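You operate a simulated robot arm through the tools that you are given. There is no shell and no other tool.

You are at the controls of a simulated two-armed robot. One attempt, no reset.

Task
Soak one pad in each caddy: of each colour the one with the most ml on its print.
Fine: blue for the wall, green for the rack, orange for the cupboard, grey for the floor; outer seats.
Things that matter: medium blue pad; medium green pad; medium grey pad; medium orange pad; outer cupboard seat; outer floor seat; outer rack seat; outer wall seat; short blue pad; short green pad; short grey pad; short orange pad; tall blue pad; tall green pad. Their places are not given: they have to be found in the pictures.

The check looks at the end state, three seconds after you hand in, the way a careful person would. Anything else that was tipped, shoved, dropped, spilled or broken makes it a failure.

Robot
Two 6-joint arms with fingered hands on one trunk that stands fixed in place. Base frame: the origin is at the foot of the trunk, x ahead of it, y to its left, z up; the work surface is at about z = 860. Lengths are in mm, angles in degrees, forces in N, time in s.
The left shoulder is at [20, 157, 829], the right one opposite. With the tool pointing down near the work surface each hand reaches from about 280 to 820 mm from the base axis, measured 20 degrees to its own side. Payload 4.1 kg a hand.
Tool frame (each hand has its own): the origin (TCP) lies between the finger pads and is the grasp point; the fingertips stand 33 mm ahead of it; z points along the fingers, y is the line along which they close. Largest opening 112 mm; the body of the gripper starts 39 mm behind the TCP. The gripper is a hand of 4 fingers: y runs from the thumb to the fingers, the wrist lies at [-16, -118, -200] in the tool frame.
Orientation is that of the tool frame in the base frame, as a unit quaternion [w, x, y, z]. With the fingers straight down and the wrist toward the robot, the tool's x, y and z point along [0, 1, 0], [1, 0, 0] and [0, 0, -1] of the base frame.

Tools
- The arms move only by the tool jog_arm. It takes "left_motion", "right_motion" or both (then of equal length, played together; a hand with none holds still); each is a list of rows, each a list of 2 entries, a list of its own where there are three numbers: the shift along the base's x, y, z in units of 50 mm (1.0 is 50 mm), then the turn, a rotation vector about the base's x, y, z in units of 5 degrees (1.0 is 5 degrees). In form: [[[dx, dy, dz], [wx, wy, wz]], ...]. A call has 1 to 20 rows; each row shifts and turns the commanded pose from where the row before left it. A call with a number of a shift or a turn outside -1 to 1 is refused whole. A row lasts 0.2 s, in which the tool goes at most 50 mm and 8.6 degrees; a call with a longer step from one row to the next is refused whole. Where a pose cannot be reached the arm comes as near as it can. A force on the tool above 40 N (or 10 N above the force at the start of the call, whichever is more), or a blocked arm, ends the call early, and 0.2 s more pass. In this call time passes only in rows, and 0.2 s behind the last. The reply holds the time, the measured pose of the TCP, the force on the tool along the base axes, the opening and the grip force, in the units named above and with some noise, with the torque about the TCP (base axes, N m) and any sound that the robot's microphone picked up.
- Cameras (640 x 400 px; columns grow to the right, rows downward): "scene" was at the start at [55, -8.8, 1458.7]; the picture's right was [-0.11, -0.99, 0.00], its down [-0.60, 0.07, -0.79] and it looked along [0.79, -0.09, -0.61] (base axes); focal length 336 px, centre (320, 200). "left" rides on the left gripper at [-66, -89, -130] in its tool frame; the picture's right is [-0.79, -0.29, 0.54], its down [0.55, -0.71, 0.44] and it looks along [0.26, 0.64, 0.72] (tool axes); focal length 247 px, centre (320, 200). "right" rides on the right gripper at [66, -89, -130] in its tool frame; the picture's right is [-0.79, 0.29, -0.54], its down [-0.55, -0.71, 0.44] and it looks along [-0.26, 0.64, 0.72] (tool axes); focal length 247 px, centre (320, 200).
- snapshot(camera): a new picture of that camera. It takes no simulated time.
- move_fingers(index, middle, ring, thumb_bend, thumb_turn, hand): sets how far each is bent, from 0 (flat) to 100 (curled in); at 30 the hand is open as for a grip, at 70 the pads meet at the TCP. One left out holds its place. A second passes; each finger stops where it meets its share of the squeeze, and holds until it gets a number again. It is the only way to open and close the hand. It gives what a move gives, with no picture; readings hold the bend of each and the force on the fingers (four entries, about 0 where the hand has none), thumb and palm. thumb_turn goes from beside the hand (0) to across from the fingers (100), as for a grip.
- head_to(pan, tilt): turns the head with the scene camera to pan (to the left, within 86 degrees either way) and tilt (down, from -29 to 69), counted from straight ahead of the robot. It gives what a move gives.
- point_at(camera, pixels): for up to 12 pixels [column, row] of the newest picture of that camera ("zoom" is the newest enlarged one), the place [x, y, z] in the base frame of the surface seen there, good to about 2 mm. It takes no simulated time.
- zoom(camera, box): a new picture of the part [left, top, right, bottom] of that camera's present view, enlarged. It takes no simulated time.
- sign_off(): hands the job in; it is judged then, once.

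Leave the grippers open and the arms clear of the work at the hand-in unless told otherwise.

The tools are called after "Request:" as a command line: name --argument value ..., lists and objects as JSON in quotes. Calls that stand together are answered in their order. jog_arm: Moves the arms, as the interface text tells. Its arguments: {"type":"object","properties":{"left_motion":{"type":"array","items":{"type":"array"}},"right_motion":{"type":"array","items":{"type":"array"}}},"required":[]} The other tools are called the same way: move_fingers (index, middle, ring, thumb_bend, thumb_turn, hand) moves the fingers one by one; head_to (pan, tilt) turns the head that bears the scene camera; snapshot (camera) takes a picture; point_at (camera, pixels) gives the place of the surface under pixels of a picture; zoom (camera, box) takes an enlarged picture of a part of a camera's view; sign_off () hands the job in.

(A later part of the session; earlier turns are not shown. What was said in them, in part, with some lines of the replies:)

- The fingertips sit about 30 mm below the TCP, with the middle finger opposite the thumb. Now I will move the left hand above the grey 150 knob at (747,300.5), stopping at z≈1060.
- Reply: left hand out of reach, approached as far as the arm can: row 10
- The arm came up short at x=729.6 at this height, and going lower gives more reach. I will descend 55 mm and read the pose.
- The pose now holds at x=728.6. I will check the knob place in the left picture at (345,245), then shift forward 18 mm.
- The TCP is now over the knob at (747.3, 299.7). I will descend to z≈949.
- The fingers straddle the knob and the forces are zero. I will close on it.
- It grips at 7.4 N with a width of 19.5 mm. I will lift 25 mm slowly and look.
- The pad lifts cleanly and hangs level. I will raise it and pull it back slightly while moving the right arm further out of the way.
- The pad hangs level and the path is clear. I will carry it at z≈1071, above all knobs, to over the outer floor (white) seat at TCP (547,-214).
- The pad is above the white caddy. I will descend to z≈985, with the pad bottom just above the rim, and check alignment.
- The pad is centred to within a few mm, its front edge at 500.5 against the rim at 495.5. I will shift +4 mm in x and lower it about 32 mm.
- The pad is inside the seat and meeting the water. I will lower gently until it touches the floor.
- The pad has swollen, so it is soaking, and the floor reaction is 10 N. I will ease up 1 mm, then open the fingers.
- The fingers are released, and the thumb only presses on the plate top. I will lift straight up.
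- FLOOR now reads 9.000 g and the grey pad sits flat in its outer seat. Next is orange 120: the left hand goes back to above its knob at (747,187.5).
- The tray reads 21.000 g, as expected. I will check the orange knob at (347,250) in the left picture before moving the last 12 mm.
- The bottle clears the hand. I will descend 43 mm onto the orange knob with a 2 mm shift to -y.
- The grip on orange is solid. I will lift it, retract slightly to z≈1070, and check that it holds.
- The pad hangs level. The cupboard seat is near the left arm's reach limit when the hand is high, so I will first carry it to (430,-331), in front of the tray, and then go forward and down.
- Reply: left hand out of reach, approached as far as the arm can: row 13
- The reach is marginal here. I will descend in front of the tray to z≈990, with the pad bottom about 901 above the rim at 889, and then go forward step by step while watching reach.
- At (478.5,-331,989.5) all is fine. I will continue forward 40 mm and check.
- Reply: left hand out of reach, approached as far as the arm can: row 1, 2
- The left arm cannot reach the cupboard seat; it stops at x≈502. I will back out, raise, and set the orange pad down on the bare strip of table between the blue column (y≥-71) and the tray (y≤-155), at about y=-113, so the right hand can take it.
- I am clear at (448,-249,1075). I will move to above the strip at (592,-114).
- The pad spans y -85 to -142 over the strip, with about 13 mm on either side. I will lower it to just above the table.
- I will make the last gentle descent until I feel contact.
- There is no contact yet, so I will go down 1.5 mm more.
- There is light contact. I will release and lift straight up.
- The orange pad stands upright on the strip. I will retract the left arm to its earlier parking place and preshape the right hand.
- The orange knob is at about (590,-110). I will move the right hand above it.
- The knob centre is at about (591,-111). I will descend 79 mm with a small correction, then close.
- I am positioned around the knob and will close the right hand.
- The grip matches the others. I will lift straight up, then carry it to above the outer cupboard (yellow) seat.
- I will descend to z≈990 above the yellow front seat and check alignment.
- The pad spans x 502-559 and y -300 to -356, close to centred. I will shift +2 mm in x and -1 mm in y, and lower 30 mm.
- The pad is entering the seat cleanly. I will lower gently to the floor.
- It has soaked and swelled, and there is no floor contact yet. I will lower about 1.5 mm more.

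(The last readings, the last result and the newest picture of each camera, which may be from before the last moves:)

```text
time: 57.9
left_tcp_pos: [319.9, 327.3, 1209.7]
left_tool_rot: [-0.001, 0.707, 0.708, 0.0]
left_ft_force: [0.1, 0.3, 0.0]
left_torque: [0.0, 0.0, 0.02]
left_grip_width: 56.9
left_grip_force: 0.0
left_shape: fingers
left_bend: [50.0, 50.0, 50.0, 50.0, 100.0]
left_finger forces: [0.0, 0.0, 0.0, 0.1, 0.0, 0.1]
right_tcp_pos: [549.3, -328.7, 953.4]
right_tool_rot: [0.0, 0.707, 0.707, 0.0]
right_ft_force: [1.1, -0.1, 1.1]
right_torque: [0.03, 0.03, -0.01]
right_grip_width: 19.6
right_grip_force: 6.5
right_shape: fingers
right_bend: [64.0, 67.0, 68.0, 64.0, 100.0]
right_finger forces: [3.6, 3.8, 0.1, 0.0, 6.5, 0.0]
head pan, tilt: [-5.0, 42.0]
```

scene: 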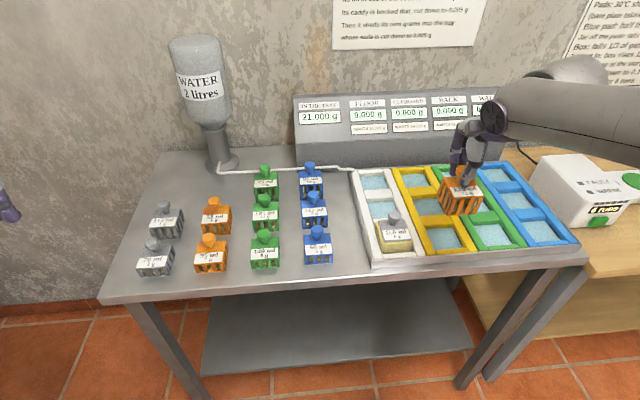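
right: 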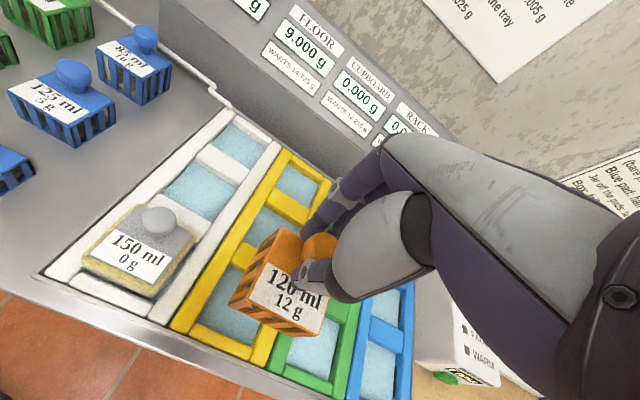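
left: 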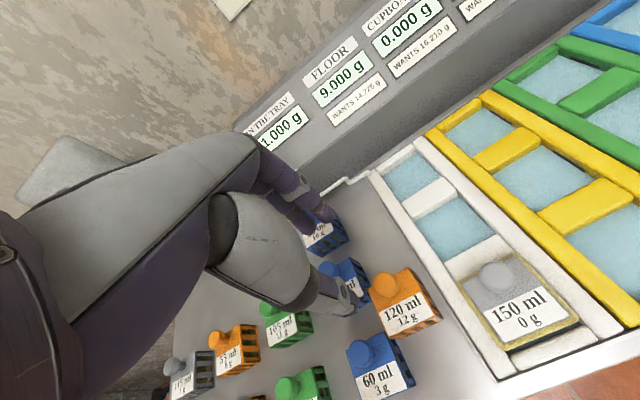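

Light contact is felt. I will release, rise, and check.

Request:
move_fingers --hand "right" --index 50 --middle 50 --ring 50 --thumb_bend 50

Request:
jog_arm --right_motion '[[[0, 0, 0.2], [0, 0, 0]], [[0, 0, 0.5], [0, 0, 0]], [[0, 0, 0.8], [0, 0, 0]], [[0, 0, 0.8], [0, 0, 0]], [[0, 0, 0], [0, 0, 0]]]'

Request:
snapshot --camera "right"

Request:
snapshot --camera "scene"

```text
time: 58.9
left_tcp_pos: [320.8, 328.1, 1209.5]
left_tool_rot: [0.0, 0.707, 0.707, 0.0]
left_ft_force: [-0.7, -0.4, 0.6]
left_torque: [0.04, 0.02, -0.01]
left_grip_width: 57.3
left_grip_force: 0.1
left_shape: fingers
left_bend: [50.0, 50.0, 50.0, 50.0, 100.0]
left_finger forces: [0.0, 0.0, 0.0, 0.0, 0.0, 0.0]
right_tcp_pos: [550.1, -327.8, 954.9]
right_tool_rot: [-0.001, 0.707, 0.707, 0.0]
right_ft_force: [-0.4, -0.5, -1.0]
right_torque: [-0.01, 0.0, -0.03]
right_grip_width: 57.0
right_grip_force: 0.0
right_shape: fingers
right_bend: [50.0, 50.0, 50.0, 50.0, 100.0]
right_finger forces: [0.0, 0.1, 0.0, 0.0, 0.0, 0.0]
head pan, tilt: [-5.0, 42.0]
```

```text
time: 60.1
left_tcp_pos: [320.3, 328.0, 1209.8]
left_tool_rot: [0.0, 0.706, 0.708, 0.0]
left_ft_force: [0.4, -0.4, 0.0]
left_torque: [0.0, 0.0, 0.0]
left_grip_width: 57.1
left_grip_force: 0.1
left_shape: fingers
left_bend: [50.0, 50.0, 50.0, 50.0, 100.0]
left_finger forces: [0.1, 0.1, 0.0, 0.0, 0.0, 0.1]
right_tcp_pos: [550.2, -330.3, 1070.7]
right_tool_rot: [0.001, 0.707, 0.708, 0.0]
right_ft_force: [0.3, 0.4, -0.1]
right_torque: [0.0, 0.0, 0.02]
right_grip_width: 57.2
right_grip_force: 0.0
right_shape: fingers
right_bend: [50.0, 50.0, 50.0, 50.0, 100.0]
right_finger forces: [0.1, 0.0, 0.0, 0.0, 0.0, 0.0]
head pan, tilt: [-5.0, 42.0]
```

```text
taken
```

right: 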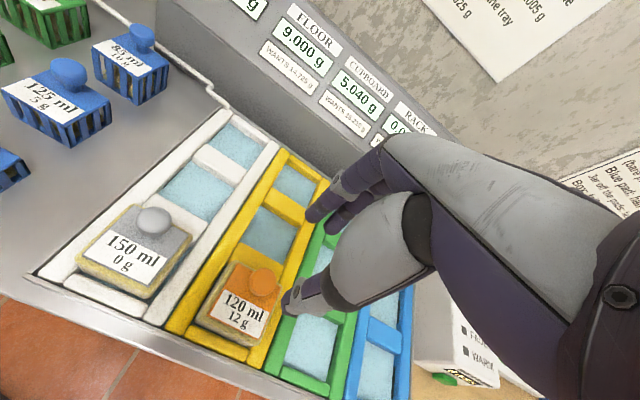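

```text
taken
```

scene: 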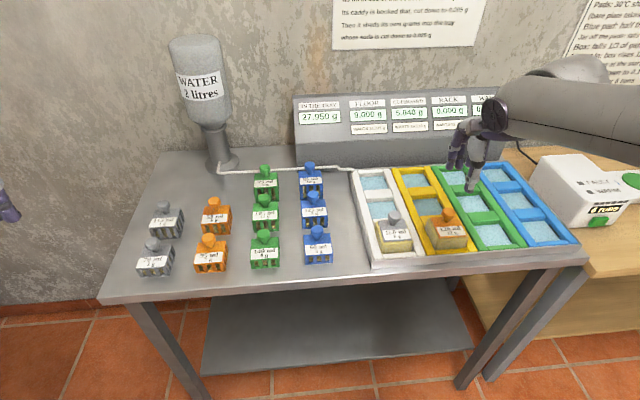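

CUPBOARD reads 5.040 g and the tray 27.950 g. Both pads are seated. Next is blue 125: the right hand goes to above its knob at (645,-42.5).

Request:
jog_arm --right_motion '[[[0.271, 0.82, -0.09], [0, 0, 0]], [[0.271, 0.82, -0.09], [0, 0, 0]], [[0.271, 0.82, -0.09], [0, 0, 0]], [[0.271, 0.82, -0.09], [0, 0, 0]], [[0.271, 0.82, -0.09], [0, 0, 0]], [[0.271, 0.82, -0.09], [0, 0, 0]], [[0.271, 0.82, -0.09], [0, 0, 0]], [[0, 0, -0.4], [0, 0, 0]], [[0, 0, 0], [0, 0, 0]]]'

Request:
snapshot --camera "right"

Request:
zoom --camera "right" --box '[190, 210, 330, 350]'

```text
time: 62.1
left_tcp_pos: [319.9, 328.7, 1210.9]
left_tool_rot: [0.0, 0.707, 0.707, 0.0]
left_ft_force: [0.4, -0.1, 0.0]
left_torque: [0.0, 0.0, -0.01]
left_grip_width: 57.1
left_grip_force: 0.0
left_shape: fingers
left_bend: [50.0, 50.0, 50.0, 50.0, 100.0]
left_finger forces: [0.0, 0.0, 0.1, 0.0, 0.0, 0.1]
right_tcp_pos: [645.5, -41.6, 1017.3]
right_tool_rot: [0.0, 0.707, 0.707, 0.0]
right_ft_force: [-0.2, 0.1, 0.7]
right_torque: [0.0, 0.01, -0.02]
right_grip_width: 57.1
right_grip_force: 0.1
right_shape: fingers
right_bend: [50.0, 50.0, 50.0, 50.0, 100.0]
right_finger forces: [0.0, 0.0, 0.0, 0.0, 0.0, 0.0]
head pan, tilt: [-5.0, 42.0]
```

```text
taken
```

right: 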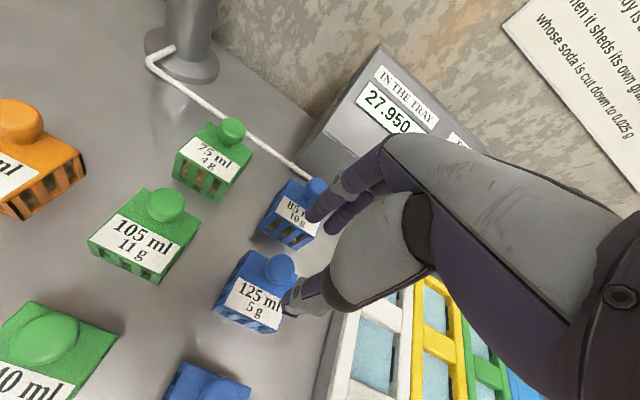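

```text
2.86 times, centred on (260, 280) of right
```

zoom: 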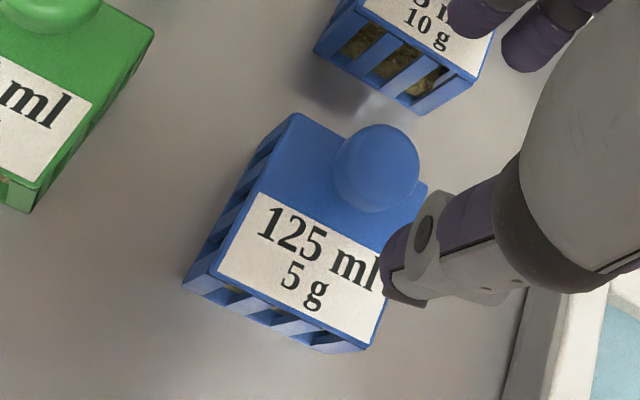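

I will measure the knob in this zoom at around (378,168).

Request:
point_at --camera "zoom" --pixels '[[378, 168], [342, 160], [415, 175], [385, 130], [370, 205], [290, 118], [215, 272], [365, 345], [370, 85], [545, 70], [525, 50], [480, 20]]'

```text
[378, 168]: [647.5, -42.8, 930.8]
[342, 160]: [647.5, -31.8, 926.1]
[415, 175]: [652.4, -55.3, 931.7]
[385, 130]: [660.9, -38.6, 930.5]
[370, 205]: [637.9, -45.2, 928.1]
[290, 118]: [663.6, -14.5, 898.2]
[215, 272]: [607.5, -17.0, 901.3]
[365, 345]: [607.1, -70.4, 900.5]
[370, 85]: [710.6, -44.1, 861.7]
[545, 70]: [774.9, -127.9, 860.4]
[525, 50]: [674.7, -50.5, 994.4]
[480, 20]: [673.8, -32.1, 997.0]
```

The knob centre is about (647,-43). I will descend to z≈941 and close.

Request:
jog_arm --right_motion '[[[0.03, -0.03, -0.5], [0, 0, 0]], [[0, 0, -0.5], [0, 0, 0]], [[0, 0, -0.35], [0, 0, 0]], [[0, 0, -0.17], [0, 0, 0]], [[0, 0, 0], [0, 0, 0]]]'

Request:
snapshot --camera "right"

```text
time: 63.3
left_tcp_pos: [319.9, 327.6, 1210.1]
left_tool_rot: [0.0, 0.707, 0.707, -0.001]
left_ft_force: [-0.7, 0.0, -0.6]
left_torque: [0.0, -0.01, 0.01]
left_grip_width: 57.2
left_grip_force: 0.0
left_shape: fingers
left_bend: [50.0, 50.0, 50.0, 50.0, 100.0]
left_finger forces: [0.1, 0.0, 0.0, 0.0, 0.0, 0.1]
right_tcp_pos: [646.9, -42.7, 940.5]
right_tool_rot: [0.0, 0.707, 0.707, 0.001]
right_ft_force: [0.6, 0.2, -0.2]
right_torque: [0.01, 0.0, -0.01]
right_grip_width: 56.8
right_grip_force: 0.1
right_shape: fingers
right_bend: [50.0, 50.0, 50.0, 50.0, 100.0]
right_finger forces: [0.0, 0.1, 0.0, 0.0, 0.0, 0.0]
head pan, tilt: [-5.0, 42.0]
```

```text
taken
```

right: 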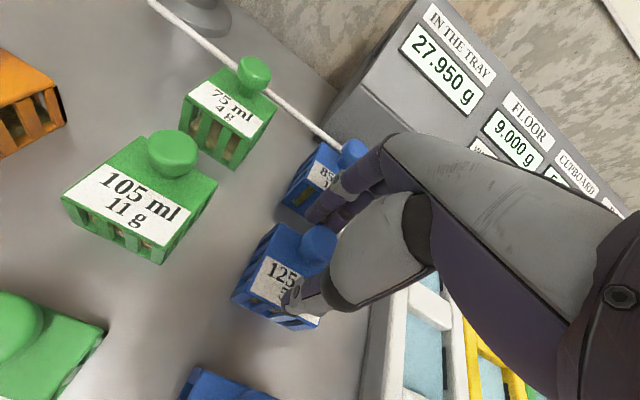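

Everything is clear, so I will close on the blue knob.

Request:
move_fingers --hand "right" --index 68 --middle 70 --ring 68 --thumb_bend 70

Request:
jog_arm --right_motion '[[[0, 0, 0.15], [0, 0, 0]], [[0, 0, 0.3], [0, 0, 0]], [[0, 0, 0], [0, 0, 0]]]'

Request:
snapshot --camera "right"

```text
time: 64.3
left_tcp_pos: [320.1, 328.0, 1209.5]
left_tool_rot: [-0.001, 0.707, 0.707, -0.001]
left_ft_force: [0.0, -0.3, -0.1]
left_torque: [0.02, 0.02, 0.03]
left_grip_width: 57.1
left_grip_force: 0.1
left_shape: fingers
left_bend: [50.0, 50.0, 50.0, 50.0, 100.0]
left_finger forces: [0.0, 0.1, 0.1, 0.0, 0.0, 0.1]
right_tcp_pos: [647.3, -44.3, 940.5]
right_tool_rot: [0.0, 0.707, 0.707, 0.0]
right_ft_force: [0.5, 0.4, 0.6]
right_torque: [-0.01, 0.01, -0.05]
right_grip_width: 20.8
right_grip_force: 7.6
right_shape: fingers
right_bend: [64.0, 66.0, 68.0, 63.0, 100.0]
right_finger forces: [3.1, 3.7, 0.1, 0.0, 7.6, 0.0]
head pan, tilt: [-5.0, 42.0]
```

```text
time: 65.1
left_tcp_pos: [320.6, 327.3, 1209.5]
left_tool_rot: [-0.001, 0.708, 0.706, 0.0]
left_ft_force: [0.9, -0.1, -0.2]
left_torque: [0.03, 0.01, -0.01]
left_grip_width: 56.8
left_grip_force: 0.1
left_shape: fingers
left_bend: [50.0, 50.0, 50.0, 50.0, 100.0]
left_finger forces: [0.0, 0.0, 0.0, 0.1, 0.0, 0.0]
right_tcp_pos: [646.8, -41.7, 964.5]
right_tool_rot: [0.0, 0.708, 0.707, 0.0]
right_ft_force: [0.3, 0.3, -0.5]
right_torque: [0.04, -0.01, -0.01]
right_grip_width: 20.6
right_grip_force: 7.0
right_shape: fingers
right_bend: [64.0, 67.0, 68.0, 63.0, 100.0]
right_finger forces: [3.2, 3.5, 0.1, 0.0, 7.6, 0.1]
head pan, tilt: [-5.0, 42.0]
```

```text
taken
```

right: 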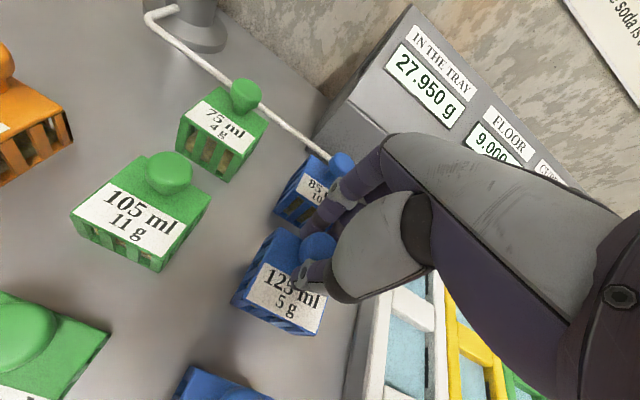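

The blue pad lifts cleanly. I will raise it to z≈1050 and carry it over to the outer wall (blue) seat.

Request:
jog_arm --right_motion '[[[0, 0, 0.8], [0, 0, 0]], [[0, 0, 0.95], [0, 0, 0]], [[-0.178, -0.936, 0], [0, 0, 0]], [[-0.178, -0.936, 0], [0, 0, 0]], [[-0.178, -0.936, 0], [0, 0, 0]], [[-0.178, -0.936, 0], [0, 0, 0]], [[-0.178, -0.936, 0], [0, 0, 0]], [[-0.178, -0.936, 0], [0, 0, 0]], [[-0.178, -0.936, 0], [0, 0, 0]], [[-0.178, -0.936, 0], [0, 0, 0]], [[-0.178, -0.936, 0], [0, 0, 0]], [[-0.178, -0.936, 0], [0, 0, 0]], [[-0.178, -0.936, 0], [0, 0, 0]], [[0, 0, 0], [0, 0, 0]]]'

Request:
snapshot --camera "right"

Request:
snapshot --camera "scene"

```text
time: 68.1
left_tcp_pos: [320.2, 329.0, 1209.5]
left_tool_rot: [-0.001, 0.708, 0.707, -0.001]
left_ft_force: [0.9, -0.3, -0.4]
left_torque: [-0.04, 0.01, 0.03]
left_grip_width: 57.1
left_grip_force: 0.1
left_shape: fingers
left_bend: [50.0, 50.0, 50.0, 50.0, 100.0]
left_finger forces: [0.0, 0.0, 0.0, 0.0, 0.0, 0.1]
right_tcp_pos: [547.2, -557.4, 1051.0]
right_tool_rot: [0.0, 0.707, 0.707, 0.0]
right_ft_force: [-0.5, -0.1, -0.3]
right_torque: [0.0, -0.01, 0.01]
right_grip_width: 20.4
right_grip_force: 7.2
right_shape: fingers
right_bend: [64.0, 67.0, 68.0, 64.0, 100.0]
right_finger forces: [3.2, 3.5, 0.0, 0.0, 7.2, 0.0]
head pan, tilt: [-5.0, 42.0]
```

```text
taken
```

right: 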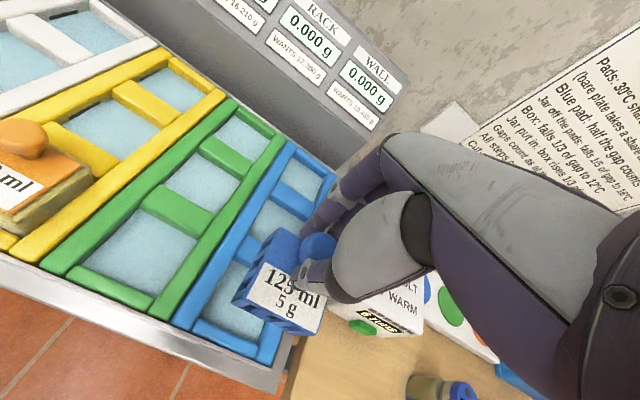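

```text
taken
```

scene: 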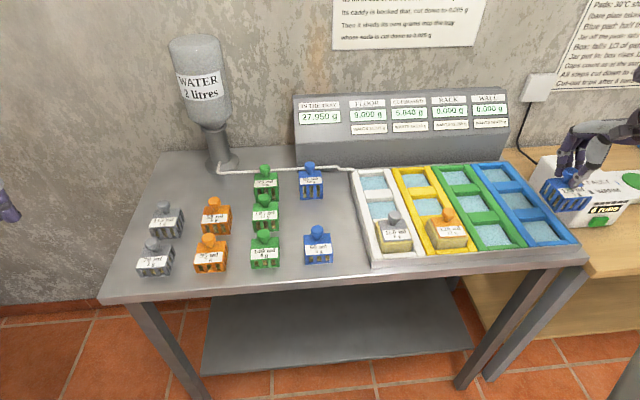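

The pad is over the wall seat. I will check how near the white box is, then descend to just above the rim.

Request:
point_at --camera "scene" --pixels '[[537, 165], [545, 205], [590, 225], [600, 215], [575, 165], [560, 195]]'

Request:
jog_arm --right_motion '[[[0, 0, -0.6], [0, 0, 0]], [[0, 0, -0.5], [0, 0, 0]], [[0, 0, -0.28], [0, 0, 0]], [[0, 0, 0], [0, 0, 0]]]'

Request:
zoom --camera "right" --box '[150, 200, 360, 390]'

Request:
point_at --camera "zoom" --pixels '[[306, 205], [374, 66], [436, 280], [335, 150], [370, 245]]'

```text
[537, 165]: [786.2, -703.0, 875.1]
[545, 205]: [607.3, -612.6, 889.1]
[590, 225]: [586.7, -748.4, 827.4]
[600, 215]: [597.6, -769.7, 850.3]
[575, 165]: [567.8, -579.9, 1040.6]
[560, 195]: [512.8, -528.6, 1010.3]
```

```text
time: 69.1
left_tcp_pos: [320.7, 328.5, 1209.2]
left_tool_rot: [-0.001, 0.707, 0.707, 0.0]
left_ft_force: [0.6, 0.5, 0.2]
left_torque: [0.04, -0.02, 0.03]
left_grip_width: 57.0
left_grip_force: 0.1
left_shape: fingers
left_bend: [50.0, 50.0, 50.0, 50.0, 100.0]
left_finger forces: [0.1, 0.1, 0.0, 0.0, 0.1, 0.1]
right_tcp_pos: [549.0, -557.2, 982.6]
right_tool_rot: [0.0, 0.707, 0.707, 0.0]
right_ft_force: [-0.1, 0.8, 0.4]
right_torque: [0.0, -0.01, -0.01]
right_grip_width: 20.4
right_grip_force: 7.2
right_shape: fingers
right_bend: [64.0, 67.0, 68.0, 64.0, 100.0]
right_finger forces: [3.0, 3.5, 0.0, 0.0, 7.1, 0.0]
head pan, tilt: [-5.0, 42.0]
```

```text
2.11 times, centred on (255, 295) of right
```

zoom: 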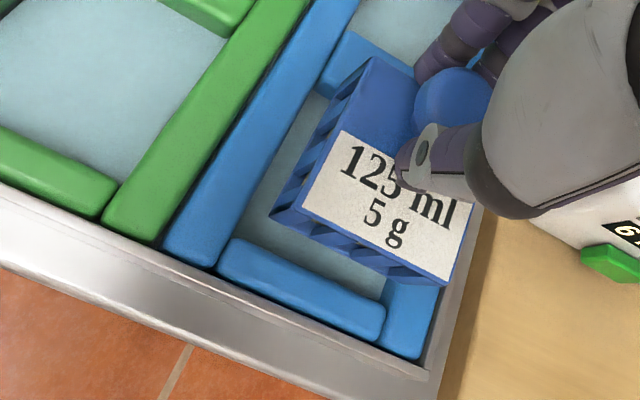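

```text
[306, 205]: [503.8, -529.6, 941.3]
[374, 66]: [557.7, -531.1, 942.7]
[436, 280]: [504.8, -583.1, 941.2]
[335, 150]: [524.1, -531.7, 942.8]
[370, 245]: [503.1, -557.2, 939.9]
```

The pad is centred (y -529.5 to about -586, x about 503-559). I will lower it 29 mm with +1.5 mm in x.

Request:
jog_arm --right_motion '[[[0.03, 0, 0], [0, 0, 0]], [[0, 0, -0.2], [0, 0, 0]], [[0, 0, -0.2], [0, 0, 0]], [[0, 0, -0.12], [0, 0, 0]], [[0, 0, -0.07], [0, 0, 0]], [[0, 0, -0.05], [0, 0, 0]], [[0, 0, 0], [0, 0, 0]]]'

Request:
zoom --camera "right" --box '[150, 200, 360, 390]'

```text
time: 70.7
left_tcp_pos: [319.8, 328.7, 1210.7]
left_tool_rot: [-0.001, 0.708, 0.707, -0.001]
left_ft_force: [0.6, -0.3, 0.6]
left_torque: [-0.01, 0.01, 0.02]
left_grip_width: 57.0
left_grip_force: 0.1
left_shape: fingers
left_bend: [50.0, 50.0, 50.0, 50.0, 100.0]
left_finger forces: [0.0, 0.0, 0.1, 0.0, 0.1, 0.1]
right_tcp_pos: [549.9, -557.1, 950.7]
right_tool_rot: [0.0, 0.708, 0.707, 0.0]
right_ft_force: [0.5, -0.3, -0.7]
right_torque: [0.02, 0.01, -0.01]
right_grip_width: 20.4
right_grip_force: 6.0
right_shape: fingers
right_bend: [64.0, 67.0, 68.0, 64.0, 100.0]
right_finger forces: [3.1, 3.5, 0.1, 0.0, 7.1, 0.0]
head pan, tilt: [-5.0, 42.0]
```

```text
2.11 times, centred on (255, 295) of right
```

zoom: 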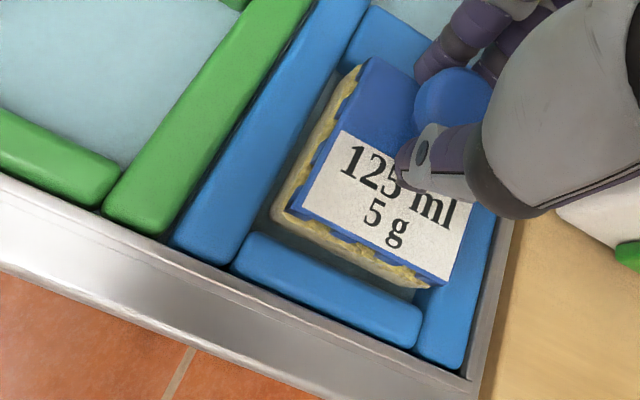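

The pad is in the water and swelling. I will go down gently to the floor.

Request:
jog_arm --right_motion '[[[0, 0, -0.04], [0, 0, 0]], [[0, 0, -0.03], [0, 0, 0]], [[0, 0, 0], [0, 0, 0]]]'

```text
time: 71.5
left_tcp_pos: [320.7, 328.9, 1209.2]
left_tool_rot: [0.0, 0.707, 0.707, 0.0]
left_ft_force: [0.2, -0.2, -0.5]
left_torque: [0.03, -0.03, 0.04]
left_grip_width: 57.1
left_grip_force: 0.1
left_shape: fingers
left_bend: [50.0, 50.0, 50.0, 50.0, 100.0]
left_finger forces: [0.1, 0.0, 0.1, 0.1, 0.0, 0.0]
right_tcp_pos: [550.6, -558.1, 946.5]
right_tool_rot: [0.0, 0.707, 0.707, 0.0]
right_ft_force: [0.1, 0.0, 0.0]
right_torque: [0.04, 0.01, -0.02]
right_grip_width: 20.0
right_grip_force: 6.7
right_shape: fingers
right_bend: [64.0, 67.0, 68.0, 64.0, 100.0]
right_finger forces: [3.3, 3.8, 0.0, 0.0, 6.7, 0.0]
head pan, tilt: [-5.0, 42.0]
```

I will go slightly further until I feel contact.

Request:
jog_arm --right_motion '[[[0, 0, -0.03], [0, 0, 0]], [[0, 0, 0], [0, 0, 0]]]'

```text
time: 72.1
left_tcp_pos: [320.1, 328.4, 1209.4]
left_tool_rot: [-0.001, 0.707, 0.707, -0.001]
left_ft_force: [-0.3, 0.2, 0.3]
left_torque: [-0.01, 0.01, 0.0]
left_grip_width: 57.0
left_grip_force: 0.0
left_shape: fingers
left_bend: [50.0, 50.0, 50.0, 50.0, 100.0]
left_finger forces: [0.1, 0.1, 0.0, 0.1, 0.0, 0.0]
right_tcp_pos: [551.3, -557.5, 946.5]
right_tool_rot: [0.0, 0.707, 0.707, 0.0]
right_ft_force: [-0.2, 0.3, 1.9]
right_torque: [0.03, 0.06, 0.0]
right_grip_width: 19.9
right_grip_force: 6.6
right_shape: fingers
right_bend: [64.0, 67.0, 68.0, 64.0, 100.0]
right_finger forces: [3.8, 4.0, 0.0, 0.0, 6.5, 0.0]
head pan, tilt: [-5.0, 42.0]
```

There is contact at about 2 N. I will release and lift.

Request:
move_fingers --hand "right" --index 50 --middle 50 --ring 50 --thumb_bend 50

Request:
jog_arm --right_motion '[[[0, 0, 0.2], [0, 0, 0]], [[0, 0, 0.5], [0, 0, 0]], [[0, 0, 0.8], [0, 0, 0]], [[0, 0, 0.8], [0, 0, 0]], [[0, 0, 0], [0, 0, 0]]]'

Request:
snapshot --camera "right"

Request:
snapshot --camera "scene"

```text
time: 73.1
left_tcp_pos: [321.2, 328.7, 1209.4]
left_tool_rot: [0.0, 0.707, 0.707, -0.001]
left_ft_force: [-0.1, -1.1, -0.4]
left_torque: [-0.02, 0.01, -0.01]
left_grip_width: 57.0
left_grip_force: 0.1
left_shape: fingers
left_bend: [50.0, 50.0, 50.0, 50.0, 100.0]
left_finger forces: [0.0, 0.0, 0.0, 0.0, 0.0, 0.0]
right_tcp_pos: [549.9, -557.6, 945.1]
right_tool_rot: [0.001, 0.707, 0.707, 0.0]
right_ft_force: [-0.1, 0.4, 0.4]
right_torque: [0.0, -0.02, 0.0]
right_grip_width: 57.0
right_grip_force: 0.1
right_shape: fingers
right_bend: [50.0, 50.0, 50.0, 50.0, 100.0]
right_finger forces: [0.0, 0.0, 0.0, 0.0, 0.1, 0.0]
head pan, tilt: [-5.0, 42.0]
```

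```text
time: 74.3
left_tcp_pos: [321.6, 327.5, 1210.0]
left_tool_rot: [-0.001, 0.707, 0.707, -0.001]
left_ft_force: [0.1, 0.0, 0.0]
left_torque: [-0.01, -0.03, -0.02]
left_grip_width: 57.0
left_grip_force: 0.0
left_shape: fingers
left_bend: [50.0, 50.0, 50.0, 50.0, 100.0]
left_finger forces: [0.0, 0.0, 0.0, 0.1, 0.0, 0.1]
right_tcp_pos: [552.0, -558.0, 1058.2]
right_tool_rot: [0.0, 0.707, 0.707, -0.001]
right_ft_force: [-0.2, 0.6, 0.3]
right_torque: [0.01, 0.01, 0.03]
right_grip_width: 57.0
right_grip_force: 0.1
right_shape: fingers
right_bend: [50.0, 50.0, 50.0, 50.0, 100.0]
right_finger forces: [0.1, 0.0, 0.0, 0.0, 0.0, 0.0]
head pan, tilt: [-5.0, 42.0]
```

```text
taken
```

right: 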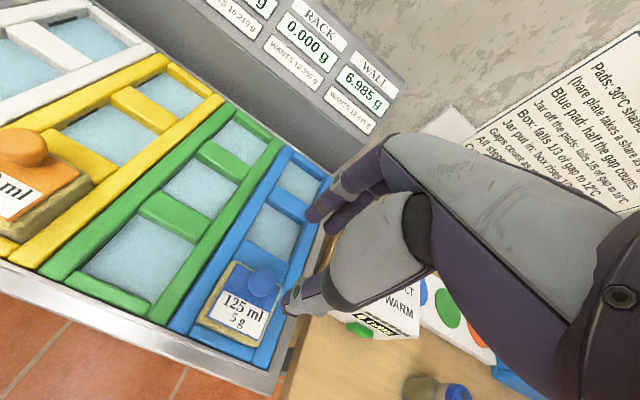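

```text
taken
```

scene: 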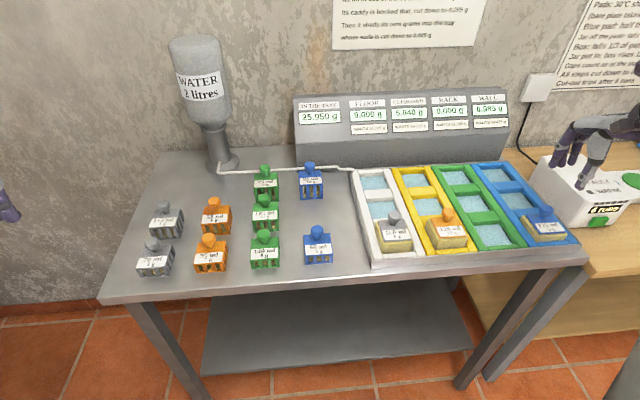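

WALL reads 6.985 g and blue is seated. Last is green 140: the right hand goes to above its knob at (540,70).

Request:
jog_arm --right_motion '[[[-0.017, 0.898, 0], [0, 0, 0]], [[-0.017, 0.898, 0], [0, 0, 0]], [[-0.017, 0.898, 0], [0, 0, 0]], [[-0.017, 0.898, 0], [0, 0, 0]], [[-0.017, 0.898, 0], [0, 0, 0]], [[-0.017, 0.898, 0], [0, 0, 0]], [[-0.017, 0.898, 0], [0, 0, 0]], [[-0.017, 0.898, 0], [0, 0, 0]], [[-0.017, 0.898, 0], [0, 0, 0]], [[-0.017, 0.898, 0], [0, 0, 0]], [[-0.017, 0.898, 0], [0, 0, 0]], [[-0.017, 0.898, 0], [0, 0, 0]], [[-0.017, 0.898, 0], [0, 0, 0]], [[-0.017, 0.898, 0], [0, 0, 0]], [[0, 0, -0.5], [0, 0, 0]], [[0, 0, -0.5], [0, 0, 0]], [[0, 0, 0], [0, 0, 0]]]'

Request:
snapshot --camera "right"

Request:
zoom --camera "right" --box '[190, 210, 330, 350]'

```text
time: 77.9
left_tcp_pos: [320.9, 329.7, 1209.8]
left_tool_rot: [0.0, 0.707, 0.707, -0.001]
left_ft_force: [-0.2, -0.3, -0.4]
left_torque: [0.0, 0.01, 0.01]
left_grip_width: 56.8
left_grip_force: 0.1
left_shape: fingers
left_bend: [50.0, 50.0, 50.0, 50.0, 100.0]
left_finger forces: [0.0, 0.0, 0.0, 0.0, 0.0, 0.0]
right_tcp_pos: [537.4, 71.8, 1010.3]
right_tool_rot: [-0.001, 0.707, 0.707, 0.0]
right_ft_force: [-0.4, -0.2, 0.3]
right_torque: [0.02, 0.0, 0.02]
right_grip_width: 57.0
right_grip_force: 0.0
right_shape: fingers
right_bend: [50.0, 50.0, 50.0, 50.0, 100.0]
right_finger forces: [0.0, 0.0, 0.0, 0.0, 0.1, 0.1]
head pan, tilt: [-5.0, 42.0]
```

```text
taken
```

right: 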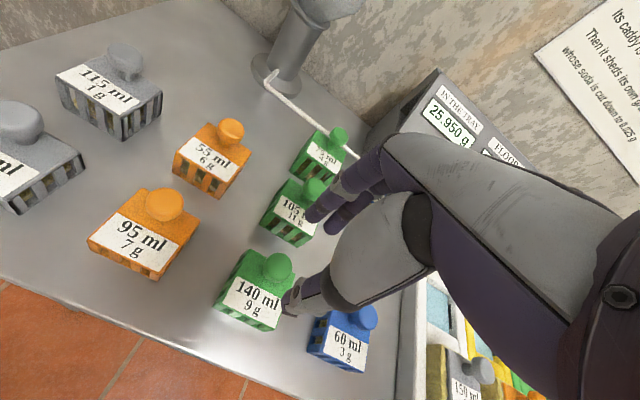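

```text
2.86 times, centred on (260, 280) of right
```

zoom: 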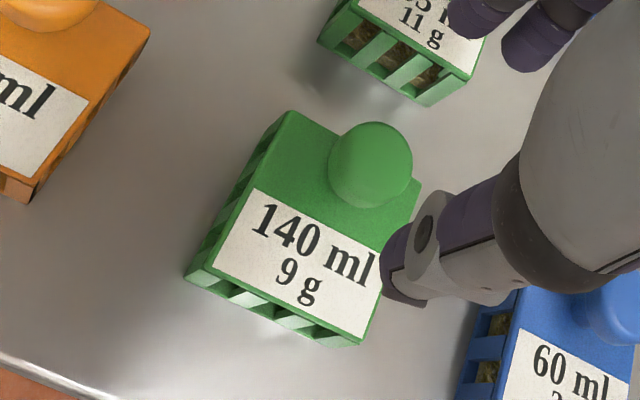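

I will measure the green knob in this zoom at around (372,165).

Request:
point_at --camera "zoom" --pixels '[[372, 165], [334, 157], [408, 172], [380, 126], [364, 203], [288, 115], [213, 265], [360, 338]]'

```text
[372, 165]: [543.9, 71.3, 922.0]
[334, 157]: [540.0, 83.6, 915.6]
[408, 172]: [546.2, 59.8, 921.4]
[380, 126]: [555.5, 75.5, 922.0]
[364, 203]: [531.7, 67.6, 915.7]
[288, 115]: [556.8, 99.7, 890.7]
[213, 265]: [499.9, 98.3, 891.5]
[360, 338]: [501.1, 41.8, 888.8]
```

The knob centre is about (542,71). I will shift +3.5 mm in x and descend to z≈930.

Request:
jog_arm --right_motion '[[[0.07, -0.01, -0.5], [0, 0, 0]], [[0, 0, -0.5], [0, 0, 0]], [[0, 0, -0.4], [0, 0, 0]], [[0, 0, -0.18], [0, 0, 0]], [[0, 0, 0], [0, 0, 0]]]'

Request:
snapshot --camera "right"

```text
time: 79.1
left_tcp_pos: [320.1, 329.0, 1209.3]
left_tool_rot: [0.0, 0.707, 0.707, 0.0]
left_ft_force: [0.8, -0.4, -0.3]
left_torque: [0.0, -0.03, 0.0]
left_grip_width: 57.1
left_grip_force: 0.1
left_shape: fingers
left_bend: [50.0, 50.0, 50.0, 50.0, 100.0]
left_finger forces: [0.1, 0.1, 0.1, 0.1, 0.1, 0.0]
right_tcp_pos: [540.5, 71.0, 931.4]
right_tool_rot: [-0.001, 0.707, 0.707, 0.0]
right_ft_force: [-0.1, 0.2, -0.1]
right_torque: [-0.02, -0.03, -0.01]
right_grip_width: 57.1
right_grip_force: 0.1
right_shape: fingers
right_bend: [50.0, 50.0, 50.0, 50.0, 100.0]
right_finger forces: [0.0, 0.1, 0.0, 0.0, 0.1, 0.1]
head pan, tilt: [-5.0, 42.0]
```

```text
taken
```

right: 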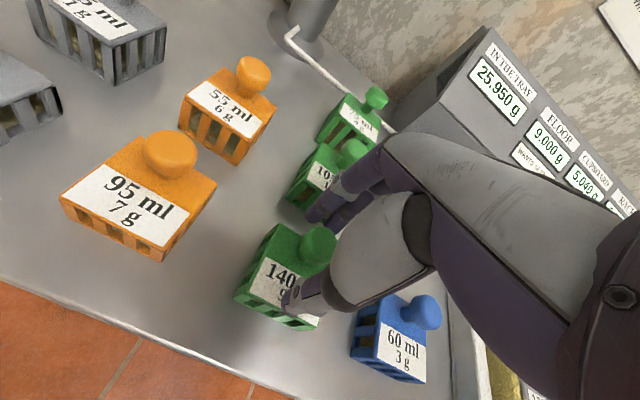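

I am in position, so I will close on the green knob and lift a little.

Request:
move_fingers --hand "right" --index 68 --middle 70 --ring 68 --thumb_bend 70

Request:
jog_arm --right_motion '[[[0, 0, 0.15], [0, 0, 0]], [[0, 0, 0.3], [0, 0, 0]], [[0, 0, 0], [0, 0, 0]]]'

Request:
snapshot --camera "right"

```text
time: 80.1
left_tcp_pos: [320.8, 328.2, 1210.0]
left_tool_rot: [0.0, 0.707, 0.707, -0.001]
left_ft_force: [0.0, -0.6, 0.0]
left_torque: [0.02, 0.0, -0.01]
left_grip_width: 57.2
left_grip_force: 0.0
left_shape: fingers
left_bend: [50.0, 50.0, 50.0, 50.0, 100.0]
left_finger forces: [0.1, 0.1, 0.0, 0.1, 0.0, 0.0]
right_tcp_pos: [540.7, 70.6, 931.3]
right_tool_rot: [0.0, 0.707, 0.707, 0.002]
right_ft_force: [-0.2, -0.4, 0.6]
right_torque: [0.03, 0.0, -0.03]
right_grip_width: 20.5
right_grip_force: 7.3
right_shape: fingers
right_bend: [64.0, 66.0, 68.0, 63.0, 100.0]
right_finger forces: [3.3, 3.8, 0.1, 0.0, 7.7, 0.1]
head pan, tilt: [-5.0, 42.0]
```

```text
time: 80.9
left_tcp_pos: [320.8, 327.7, 1210.3]
left_tool_rot: [0.0, 0.707, 0.707, 0.0]
left_ft_force: [0.8, -0.9, 0.9]
left_torque: [0.01, -0.03, 0.03]
left_grip_width: 57.1
left_grip_force: 0.1
left_shape: fingers
left_bend: [50.0, 50.0, 50.0, 50.0, 100.0]
left_finger forces: [0.0, 0.1, 0.0, 0.1, 0.0, 0.1]
right_tcp_pos: [541.5, 70.4, 953.2]
right_tool_rot: [0.0, 0.707, 0.707, 0.0]
right_ft_force: [-0.1, 0.1, 0.1]
right_torque: [0.03, 0.02, -0.02]
right_grip_width: 20.8
right_grip_force: 6.9
right_shape: fingers
right_bend: [64.0, 67.0, 68.0, 63.0, 100.0]
right_finger forces: [3.2, 3.3, 0.0, 0.0, 7.5, 0.0]
head pan, tilt: [-5.0, 42.0]
```

```text
taken
```

right: 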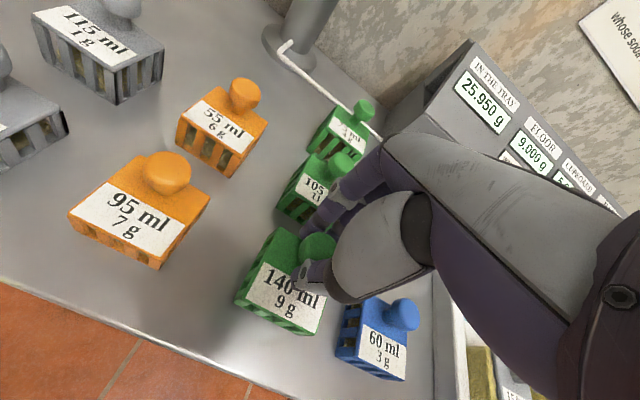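

It lifts cleanly. I will raise to z≈1045 and carry it to the outer rack (green) seat.

Request:
jog_arm --right_motion '[[[0, 0, 0.9], [0, 0, 0]], [[0, 0, 0.94], [0, 0, 0]], [[0.014, -0.933, 0], [0, 0, 0]], [[0.014, -0.933, 0], [0, 0, 0]], [[0.014, -0.933, 0], [0, 0, 0]], [[0.014, -0.933, 0], [0, 0, 0]], [[0.014, -0.933, 0], [0, 0, 0]], [[0.014, -0.933, 0], [0, 0, 0]], [[0.014, -0.933, 0], [0, 0, 0]], [[0.014, -0.933, 0], [0, 0, 0]], [[0.014, -0.933, 0], [0, 0, 0]], [[0.014, -0.933, 0], [0, 0, 0]], [[0.014, -0.933, 0], [0, 0, 0]], [[0, 0, 0], [0, 0, 0]]]'

Request:
snapshot --camera "right"

Request:
snapshot --camera "scene"

```text
time: 83.9
left_tcp_pos: [320.0, 329.6, 1209.5]
left_tool_rot: [0.0, 0.707, 0.707, -0.002]
left_ft_force: [-0.1, 0.2, -0.9]
left_torque: [-0.01, -0.01, 0.04]
left_grip_width: 57.1
left_grip_force: 0.0
left_shape: fingers
left_bend: [50.0, 50.0, 50.0, 50.0, 100.0]
left_finger forces: [0.1, 0.0, 0.1, 0.0, 0.0, 0.1]
right_tcp_pos: [549.6, -444.9, 1045.5]
right_tool_rot: [0.0, 0.707, 0.707, 0.0]
right_ft_force: [-0.7, 1.5, -0.7]
right_torque: [0.01, 0.01, 0.01]
right_grip_width: 20.3
right_grip_force: 7.1
right_shape: fingers
right_bend: [64.0, 67.0, 68.0, 64.0, 100.0]
right_finger forces: [3.2, 3.4, 0.0, 0.0, 7.2, 0.0]
head pan, tilt: [-5.0, 42.0]
```

```text
taken
```

right: 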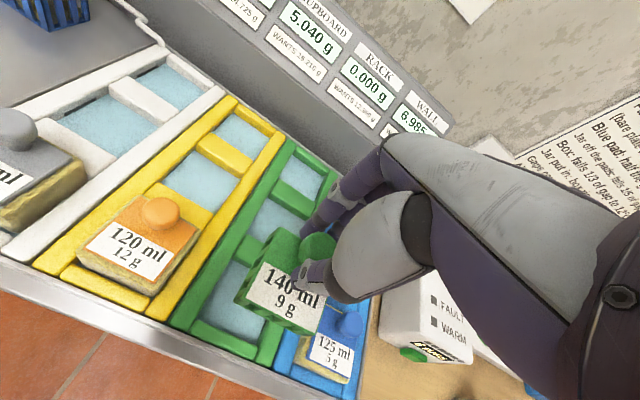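

```text
taken
```

scene: 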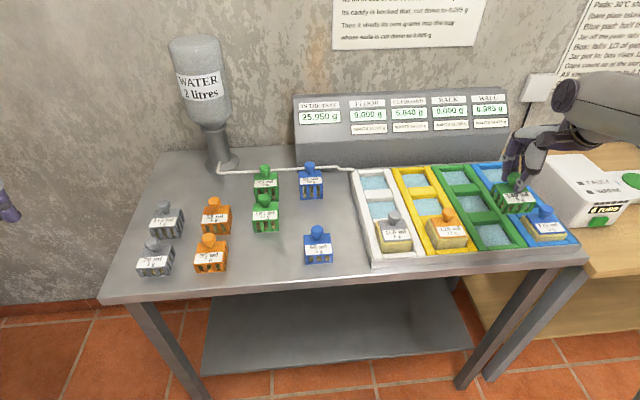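

I will descend to just above the rim and check alignment.

Request:
jog_arm --right_motion '[[[0, 0.03, -0.6], [0, 0, 0]], [[0, 0, -0.5], [0, 0, 0]], [[0, 0, -0.36], [0, 0, 0]], [[0, 0, 0], [0, 0, 0]]]'

Request:
zoom --camera "right" --box '[150, 200, 360, 390]'

Request:
point_at --camera "zoom" --pixels '[[306, 205], [374, 66], [436, 280], [335, 150], [370, 245], [225, 255], [370, 335], [232, 190]]'

```text
time: 84.9
left_tcp_pos: [320.3, 327.8, 1209.4]
left_tool_rot: [-0.001, 0.707, 0.707, -0.001]
left_ft_force: [0.9, 0.1, 0.0]
left_torque: [-0.04, 0.02, -0.06]
left_grip_width: 57.4
left_grip_force: 0.1
left_shape: fingers
left_bend: [50.0, 50.0, 50.0, 50.0, 100.0]
left_finger forces: [0.0, 0.1, 0.0, 0.0, 0.1, 0.1]
right_tcp_pos: [549.7, -441.5, 973.8]
right_tool_rot: [-0.001, 0.707, 0.707, 0.0]
right_ft_force: [0.9, -0.1, 0.0]
right_torque: [0.0, -0.01, 0.02]
right_grip_width: 20.4
right_grip_force: 6.7
right_shape: fingers
right_bend: [64.0, 67.0, 68.0, 64.0, 100.0]
right_finger forces: [3.1, 3.3, 0.0, 0.0, 7.2, 0.0]
head pan, tilt: [-5.0, 42.0]
```

```text
2.11 times, centred on (255, 295) of right
```

zoom: 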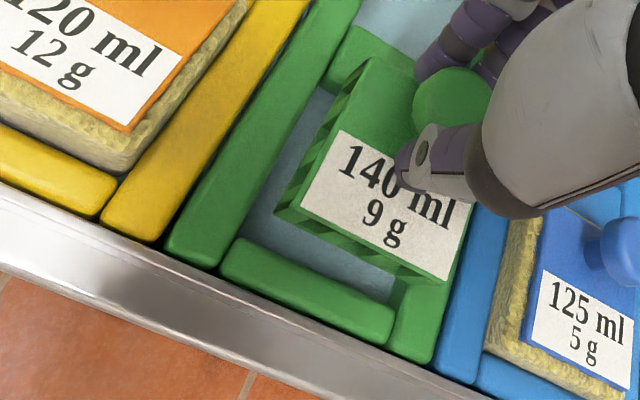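

```text
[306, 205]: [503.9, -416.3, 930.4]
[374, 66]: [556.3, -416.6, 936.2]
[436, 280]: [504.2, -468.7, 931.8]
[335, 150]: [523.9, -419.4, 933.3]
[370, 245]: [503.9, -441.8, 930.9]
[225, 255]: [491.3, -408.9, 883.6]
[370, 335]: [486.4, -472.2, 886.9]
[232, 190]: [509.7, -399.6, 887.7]
```

The pad is centred, spanning y -415.5 to about -472. I will lower it 31 mm.

Request:
jog_arm --right_motion '[[[0.02, 0.01, 0], [0, 0, 0]], [[0, 0, -0.2], [0, 0, 0]], [[0, 0, -0.2], [0, 0, 0]], [[0, 0, -0.12], [0, 0, 0]], [[0, 0, -0.07], [0, 0, 0]], [[0, 0, -0.05], [0, 0, 0]], [[0, 0, 0], [0, 0, 0]]]'

Request:
zoom --camera "right" --box '[150, 200, 360, 390]'

```text
time: 86.5
left_tcp_pos: [321.1, 328.7, 1210.3]
left_tool_rot: [0.0, 0.707, 0.707, 0.0]
left_ft_force: [-0.2, 0.1, -0.1]
left_torque: [-0.01, -0.02, 0.0]
left_grip_width: 57.2
left_grip_force: 0.0
left_shape: fingers
left_bend: [50.0, 50.0, 50.0, 50.0, 100.0]
left_finger forces: [0.0, 0.1, 0.1, 0.0, 0.0, 0.1]
right_tcp_pos: [550.5, -441.1, 941.0]
right_tool_rot: [0.0, 0.708, 0.707, -0.001]
right_ft_force: [-0.4, -0.3, 0.3]
right_torque: [0.03, -0.04, 0.01]
right_grip_width: 20.5
right_grip_force: 6.9
right_shape: fingers
right_bend: [64.0, 67.0, 68.0, 64.0, 100.0]
right_finger forces: [3.2, 3.3, 0.0, 0.1, 7.0, 0.1]
head pan, tilt: [-5.0, 42.0]
```

```text
2.11 times, centred on (255, 295) of right
```

zoom: 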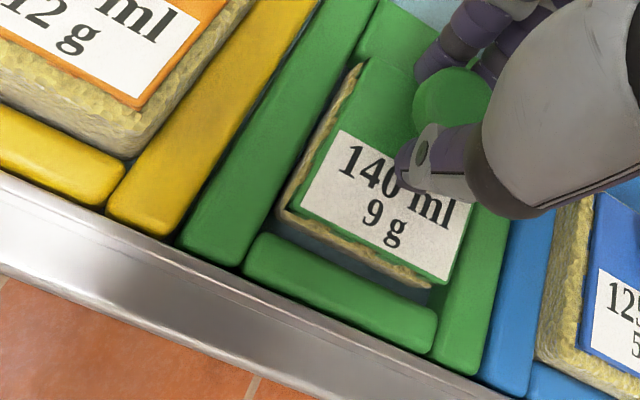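

The pad is soaking. I will lower gently to the floor.

Request:
jog_arm --right_motion '[[[0, 0, -0.04], [0, 0, 0]], [[0, 0, -0.03], [0, 0, 0]], [[0, 0, 0], [0, 0, 0]]]'

```text
time: 87.3
left_tcp_pos: [320.7, 328.6, 1209.3]
left_tool_rot: [-0.001, 0.707, 0.707, 0.0]
left_ft_force: [0.5, 0.2, 0.0]
left_torque: [0.01, 0.03, -0.02]
left_grip_width: 56.9
left_grip_force: 0.0
left_shape: fingers
left_bend: [50.0, 50.0, 50.0, 50.0, 100.0]
left_finger forces: [0.0, 0.2, 0.1, 0.1, 0.0, 0.0]
right_tcp_pos: [548.1, -442.0, 938.3]
right_tool_rot: [0.0, 0.707, 0.707, 0.0]
right_ft_force: [-0.2, 0.3, 1.2]
right_torque: [0.03, 0.04, -0.01]
right_grip_width: 20.3
right_grip_force: 7.1
right_shape: fingers
right_bend: [64.0, 67.0, 68.0, 64.0, 100.0]
right_finger forces: [3.2, 3.9, 0.0, 0.1, 6.9, 0.0]
head pan, tilt: [-5.0, 42.0]
```

There is light contact. I will release, lift, and look.

Request:
move_fingers --hand "right" --index 50 --middle 50 --ring 50 --thumb_bend 50

Request:
jog_arm --right_motion '[[[0, 0, 0.2], [0, 0, 0]], [[0, 0, 0.5], [0, 0, 0]], [[0, 0, 0.8], [0, 0, 0]], [[0, 0, 0.8], [0, 0, 0]], [[0, 0, 0.8], [0, 0, 0]], [[0, 0, 0], [0, 0, 0]]]'

Request:
snapshot --camera "right"

```text
time: 88.3
left_tcp_pos: [320.3, 328.2, 1208.9]
left_tool_rot: [-0.001, 0.707, 0.707, 0.0]
left_ft_force: [-0.1, 0.0, -0.1]
left_torque: [-0.04, -0.01, -0.03]
left_grip_width: 56.9
left_grip_force: 0.0
left_shape: fingers
left_bend: [50.0, 50.0, 50.0, 50.0, 100.0]
left_finger forces: [0.0, 0.1, 0.0, 0.0, 0.0, 0.1]
right_tcp_pos: [549.7, -440.3, 937.9]
right_tool_rot: [0.0, 0.707, 0.707, 0.0]
right_ft_force: [0.1, -0.3, -0.7]
right_torque: [-0.01, 0.03, -0.01]
right_grip_width: 56.8
right_grip_force: 0.1
right_shape: fingers
right_bend: [50.0, 50.0, 50.0, 50.0, 100.0]
right_finger forces: [0.1, 0.0, 0.0, 0.0, 0.0, 0.0]
head pan, tilt: [-5.0, 42.0]
```

```text
time: 89.7
left_tcp_pos: [320.2, 328.0, 1209.8]
left_tool_rot: [-0.001, 0.707, 0.707, -0.001]
left_ft_force: [-0.2, 0.5, -0.2]
left_torque: [-0.02, 0.03, -0.01]
left_grip_width: 57.1
left_grip_force: 0.1
left_shape: fingers
left_bend: [50.0, 50.0, 50.0, 50.0, 100.0]
left_finger forces: [0.0, 0.0, 0.0, 0.0, 0.0, 0.1]
right_tcp_pos: [548.9, -441.2, 1091.9]
right_tool_rot: [-0.001, 0.707, 0.707, 0.0]
right_ft_force: [-0.4, -0.7, 0.2]
right_torque: [0.01, 0.02, -0.03]
right_grip_width: 57.1
right_grip_force: 0.1
right_shape: fingers
right_bend: [50.0, 50.0, 50.0, 50.0, 100.0]
right_finger forces: [0.1, 0.0, 0.0, 0.0, 0.0, 0.0]
head pan, tilt: [-5.0, 42.0]
```

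```text
taken
```

right: 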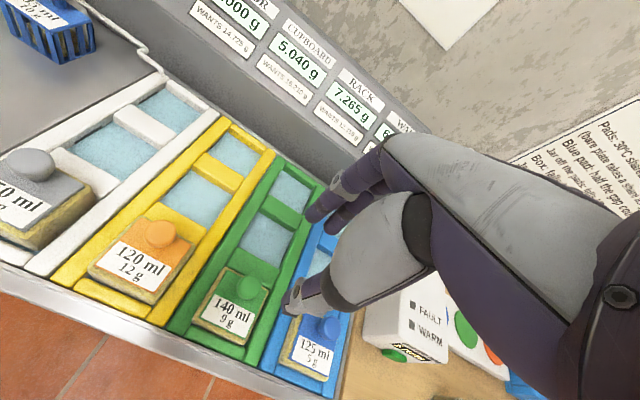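

All four pads are seated and RACK reads 7.265 g. I will retract the right arm to its parking place, open both hands fully, and take a final look.

Request:
jog_arm --right_motion '[[[-0.2, 0, 0.7], [0, 0, 0]], [[-0.7, -0.2, 0.5], [0, 0, 0]], [[-0.8, -0.3, 0.3], [0, 0, 0]], [[-0.8, -0.3, 0.3], [0, 0, 0]], [[-0.8, -0.3, 0.2], [0, 0, 0]], [[-0.7, -0.3, 0], [0, 0, 0]], [[0, 0, 0], [0, 0, 0]]]'

Request:
move_fingers --hand "right" --index 30 --middle 30 --ring 30 --thumb_bend 30

Request:
move_fingers --hand "left" --index 30 --middle 30 --ring 30 --thumb_bend 30

Request:
snapshot --camera "scene"

Request:
zoom --camera "scene" --box '[280, 80, 590, 280]'

Request:
zoom --camera "scene" --box '[100, 130, 350, 290]'

```text
time: 91.3
left_tcp_pos: [318.1, 328.9, 1208.7]
left_tool_rot: [-0.001, 0.707, 0.707, 0.0]
left_ft_force: [0.1, -0.4, 0.3]
left_torque: [0.01, 0.04, 0.03]
left_grip_width: 57.3
left_grip_force: 0.2
left_shape: fingers
left_bend: [50.0, 50.0, 50.0, 50.0, 100.0]
left_finger forces: [0.0, 0.1, 0.0, 0.1, 0.0, 0.0]
right_tcp_pos: [350.0, -511.3, 1193.0]
right_tool_rot: [0.0, 0.707, 0.708, 0.001]
right_ft_force: [0.4, 0.8, -0.1]
right_torque: [-0.01, 0.02, -0.01]
right_grip_width: 56.9
right_grip_force: 0.1
right_shape: fingers
right_bend: [50.0, 50.0, 50.0, 50.0, 100.0]
right_finger forces: [0.1, 0.0, 0.0, 0.0, 0.0, 0.1]
head pan, tilt: [-5.0, 42.0]
```

```text
time: 92.3
left_tcp_pos: [320.0, 329.5, 1210.2]
left_tool_rot: [0.0, 0.707, 0.707, 0.0]
left_ft_force: [-0.7, 0.2, -0.5]
left_torque: [-0.01, 0.03, 0.01]
left_grip_width: 57.2
left_grip_force: 0.1
left_shape: fingers
left_bend: [50.0, 50.0, 50.0, 50.0, 100.0]
left_finger forces: [0.1, 0.0, 0.0, 0.0, 0.0, 0.0]
right_tcp_pos: [350.3, -511.3, 1192.9]
right_tool_rot: [-0.001, 0.707, 0.707, 0.0]
right_ft_force: [-0.7, 0.1, 0.4]
right_torque: [0.02, 0.01, 0.0]
right_grip_width: 112.6
right_grip_force: 0.0
right_shape: fingers
right_bend: [30.0, 30.0, 30.0, 30.0, 98.0]
right_finger forces: [0.1, 0.0, 0.0, 0.0, 0.0, 0.0]
head pan, tilt: [-5.0, 42.0]
```

```text
time: 93.3
left_tcp_pos: [319.8, 328.7, 1210.2]
left_tool_rot: [0.0, 0.707, 0.707, -0.001]
left_ft_force: [-0.2, -0.4, 0.0]
left_torque: [-0.02, -0.02, -0.03]
left_grip_width: 112.3
left_grip_force: 0.1
left_shape: fingers
left_bend: [30.0, 30.0, 30.0, 30.0, 98.0]
left_finger forces: [0.0, 0.0, 0.0, 0.1, 0.0, 0.0]
right_tcp_pos: [349.8, -511.9, 1192.6]
right_tool_rot: [0.001, 0.707, 0.708, 0.0]
right_ft_force: [-0.1, 0.7, 0.2]
right_torque: [0.0, -0.01, 0.03]
right_grip_width: 112.3
right_grip_force: 0.0
right_shape: fingers
right_bend: [30.0, 30.0, 30.0, 30.0, 98.0]
right_finger forces: [0.1, 0.0, 0.0, 0.0, 0.0, 0.0]
head pan, tilt: [-5.0, 42.0]
```

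```text
taken
```

scene: 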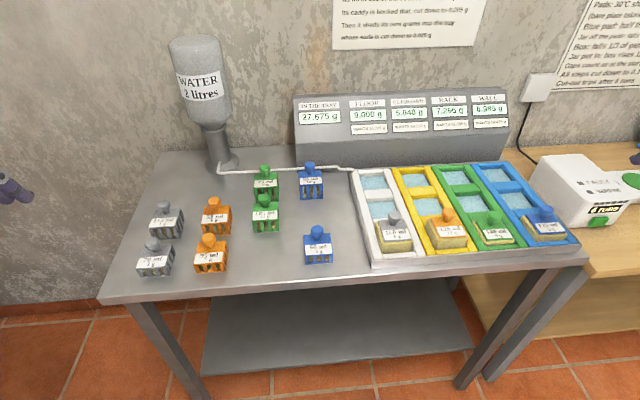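

```text
2.00 times, centred on (435, 180) of scene
```

zoom: 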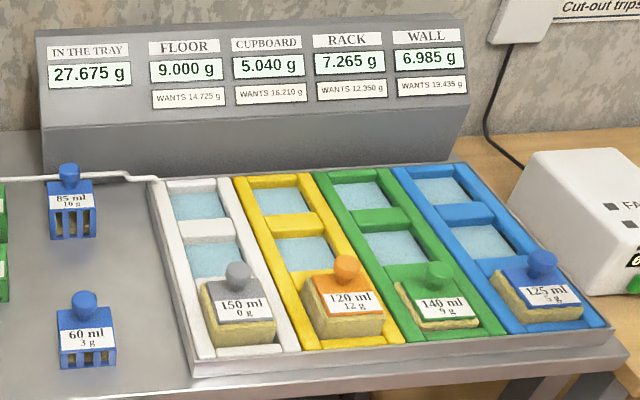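

```text
2.50 times, centred on (225, 210) of scene
```

zoom: 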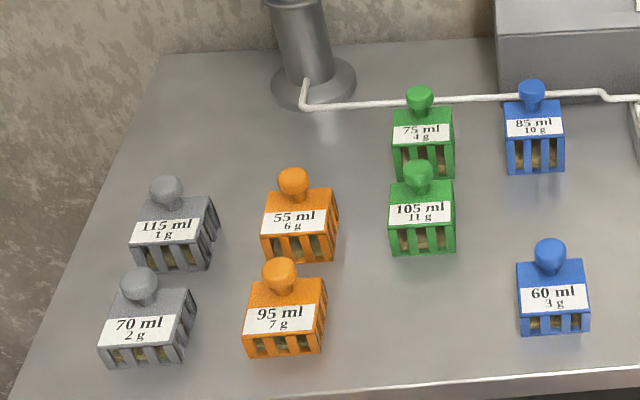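

Final state: grey 150 is in floor, orange 120 in cupboard, green 140 in rack and blue 125 in wall, all in the outer seats. The other eight pads are upright in their places, the hands are open, and the arms are clear, so I am handing in.

Request:
sign_off

```text
The job is handed in.
```

The job is handed in. One soaked pad sits flat in the outer seat of each caddy, and each is the highest-ml pad of its colour.

| Caddy | Pad | Panel reading |
|---|---|---|
| Floor (white) | grey, 150 ml | 9.000 g |
| Cupboard (yellow) | orange, 120 ml | 5.040 g |
| Rack (green) | green, 140 ml | 7.265 g |
| Wall (blue) | blue, 125 ml | 6.985 g |

The tray ended at 27.675 g. The other eight pads are upright and dry in their original places. Both hands are open and the arms are clear.

A few points that could affect the check:

- **Outer seats:** nothing in the pictures marked which seats are the outer ones. I took them to be the front row, away from the wall, because the back seats of the green and blue caddies looked to be out of reach.
- **Target amounts:** all four readings are below the "WANTS" figures on the panel. No single pad could have reached those figures, so I treated them as not part of this job. I soaked the pads in the order grey, orange, blue, green.
- **Orange pad:** the left arm could not reach the cupboard seat. I set that pad down dry on bare table and placed it with the right hand.
- **Your list:** the tall grey and tall orange pads were not on your "things that matter" list, but their prints show the most ml for those colours, so I used them.
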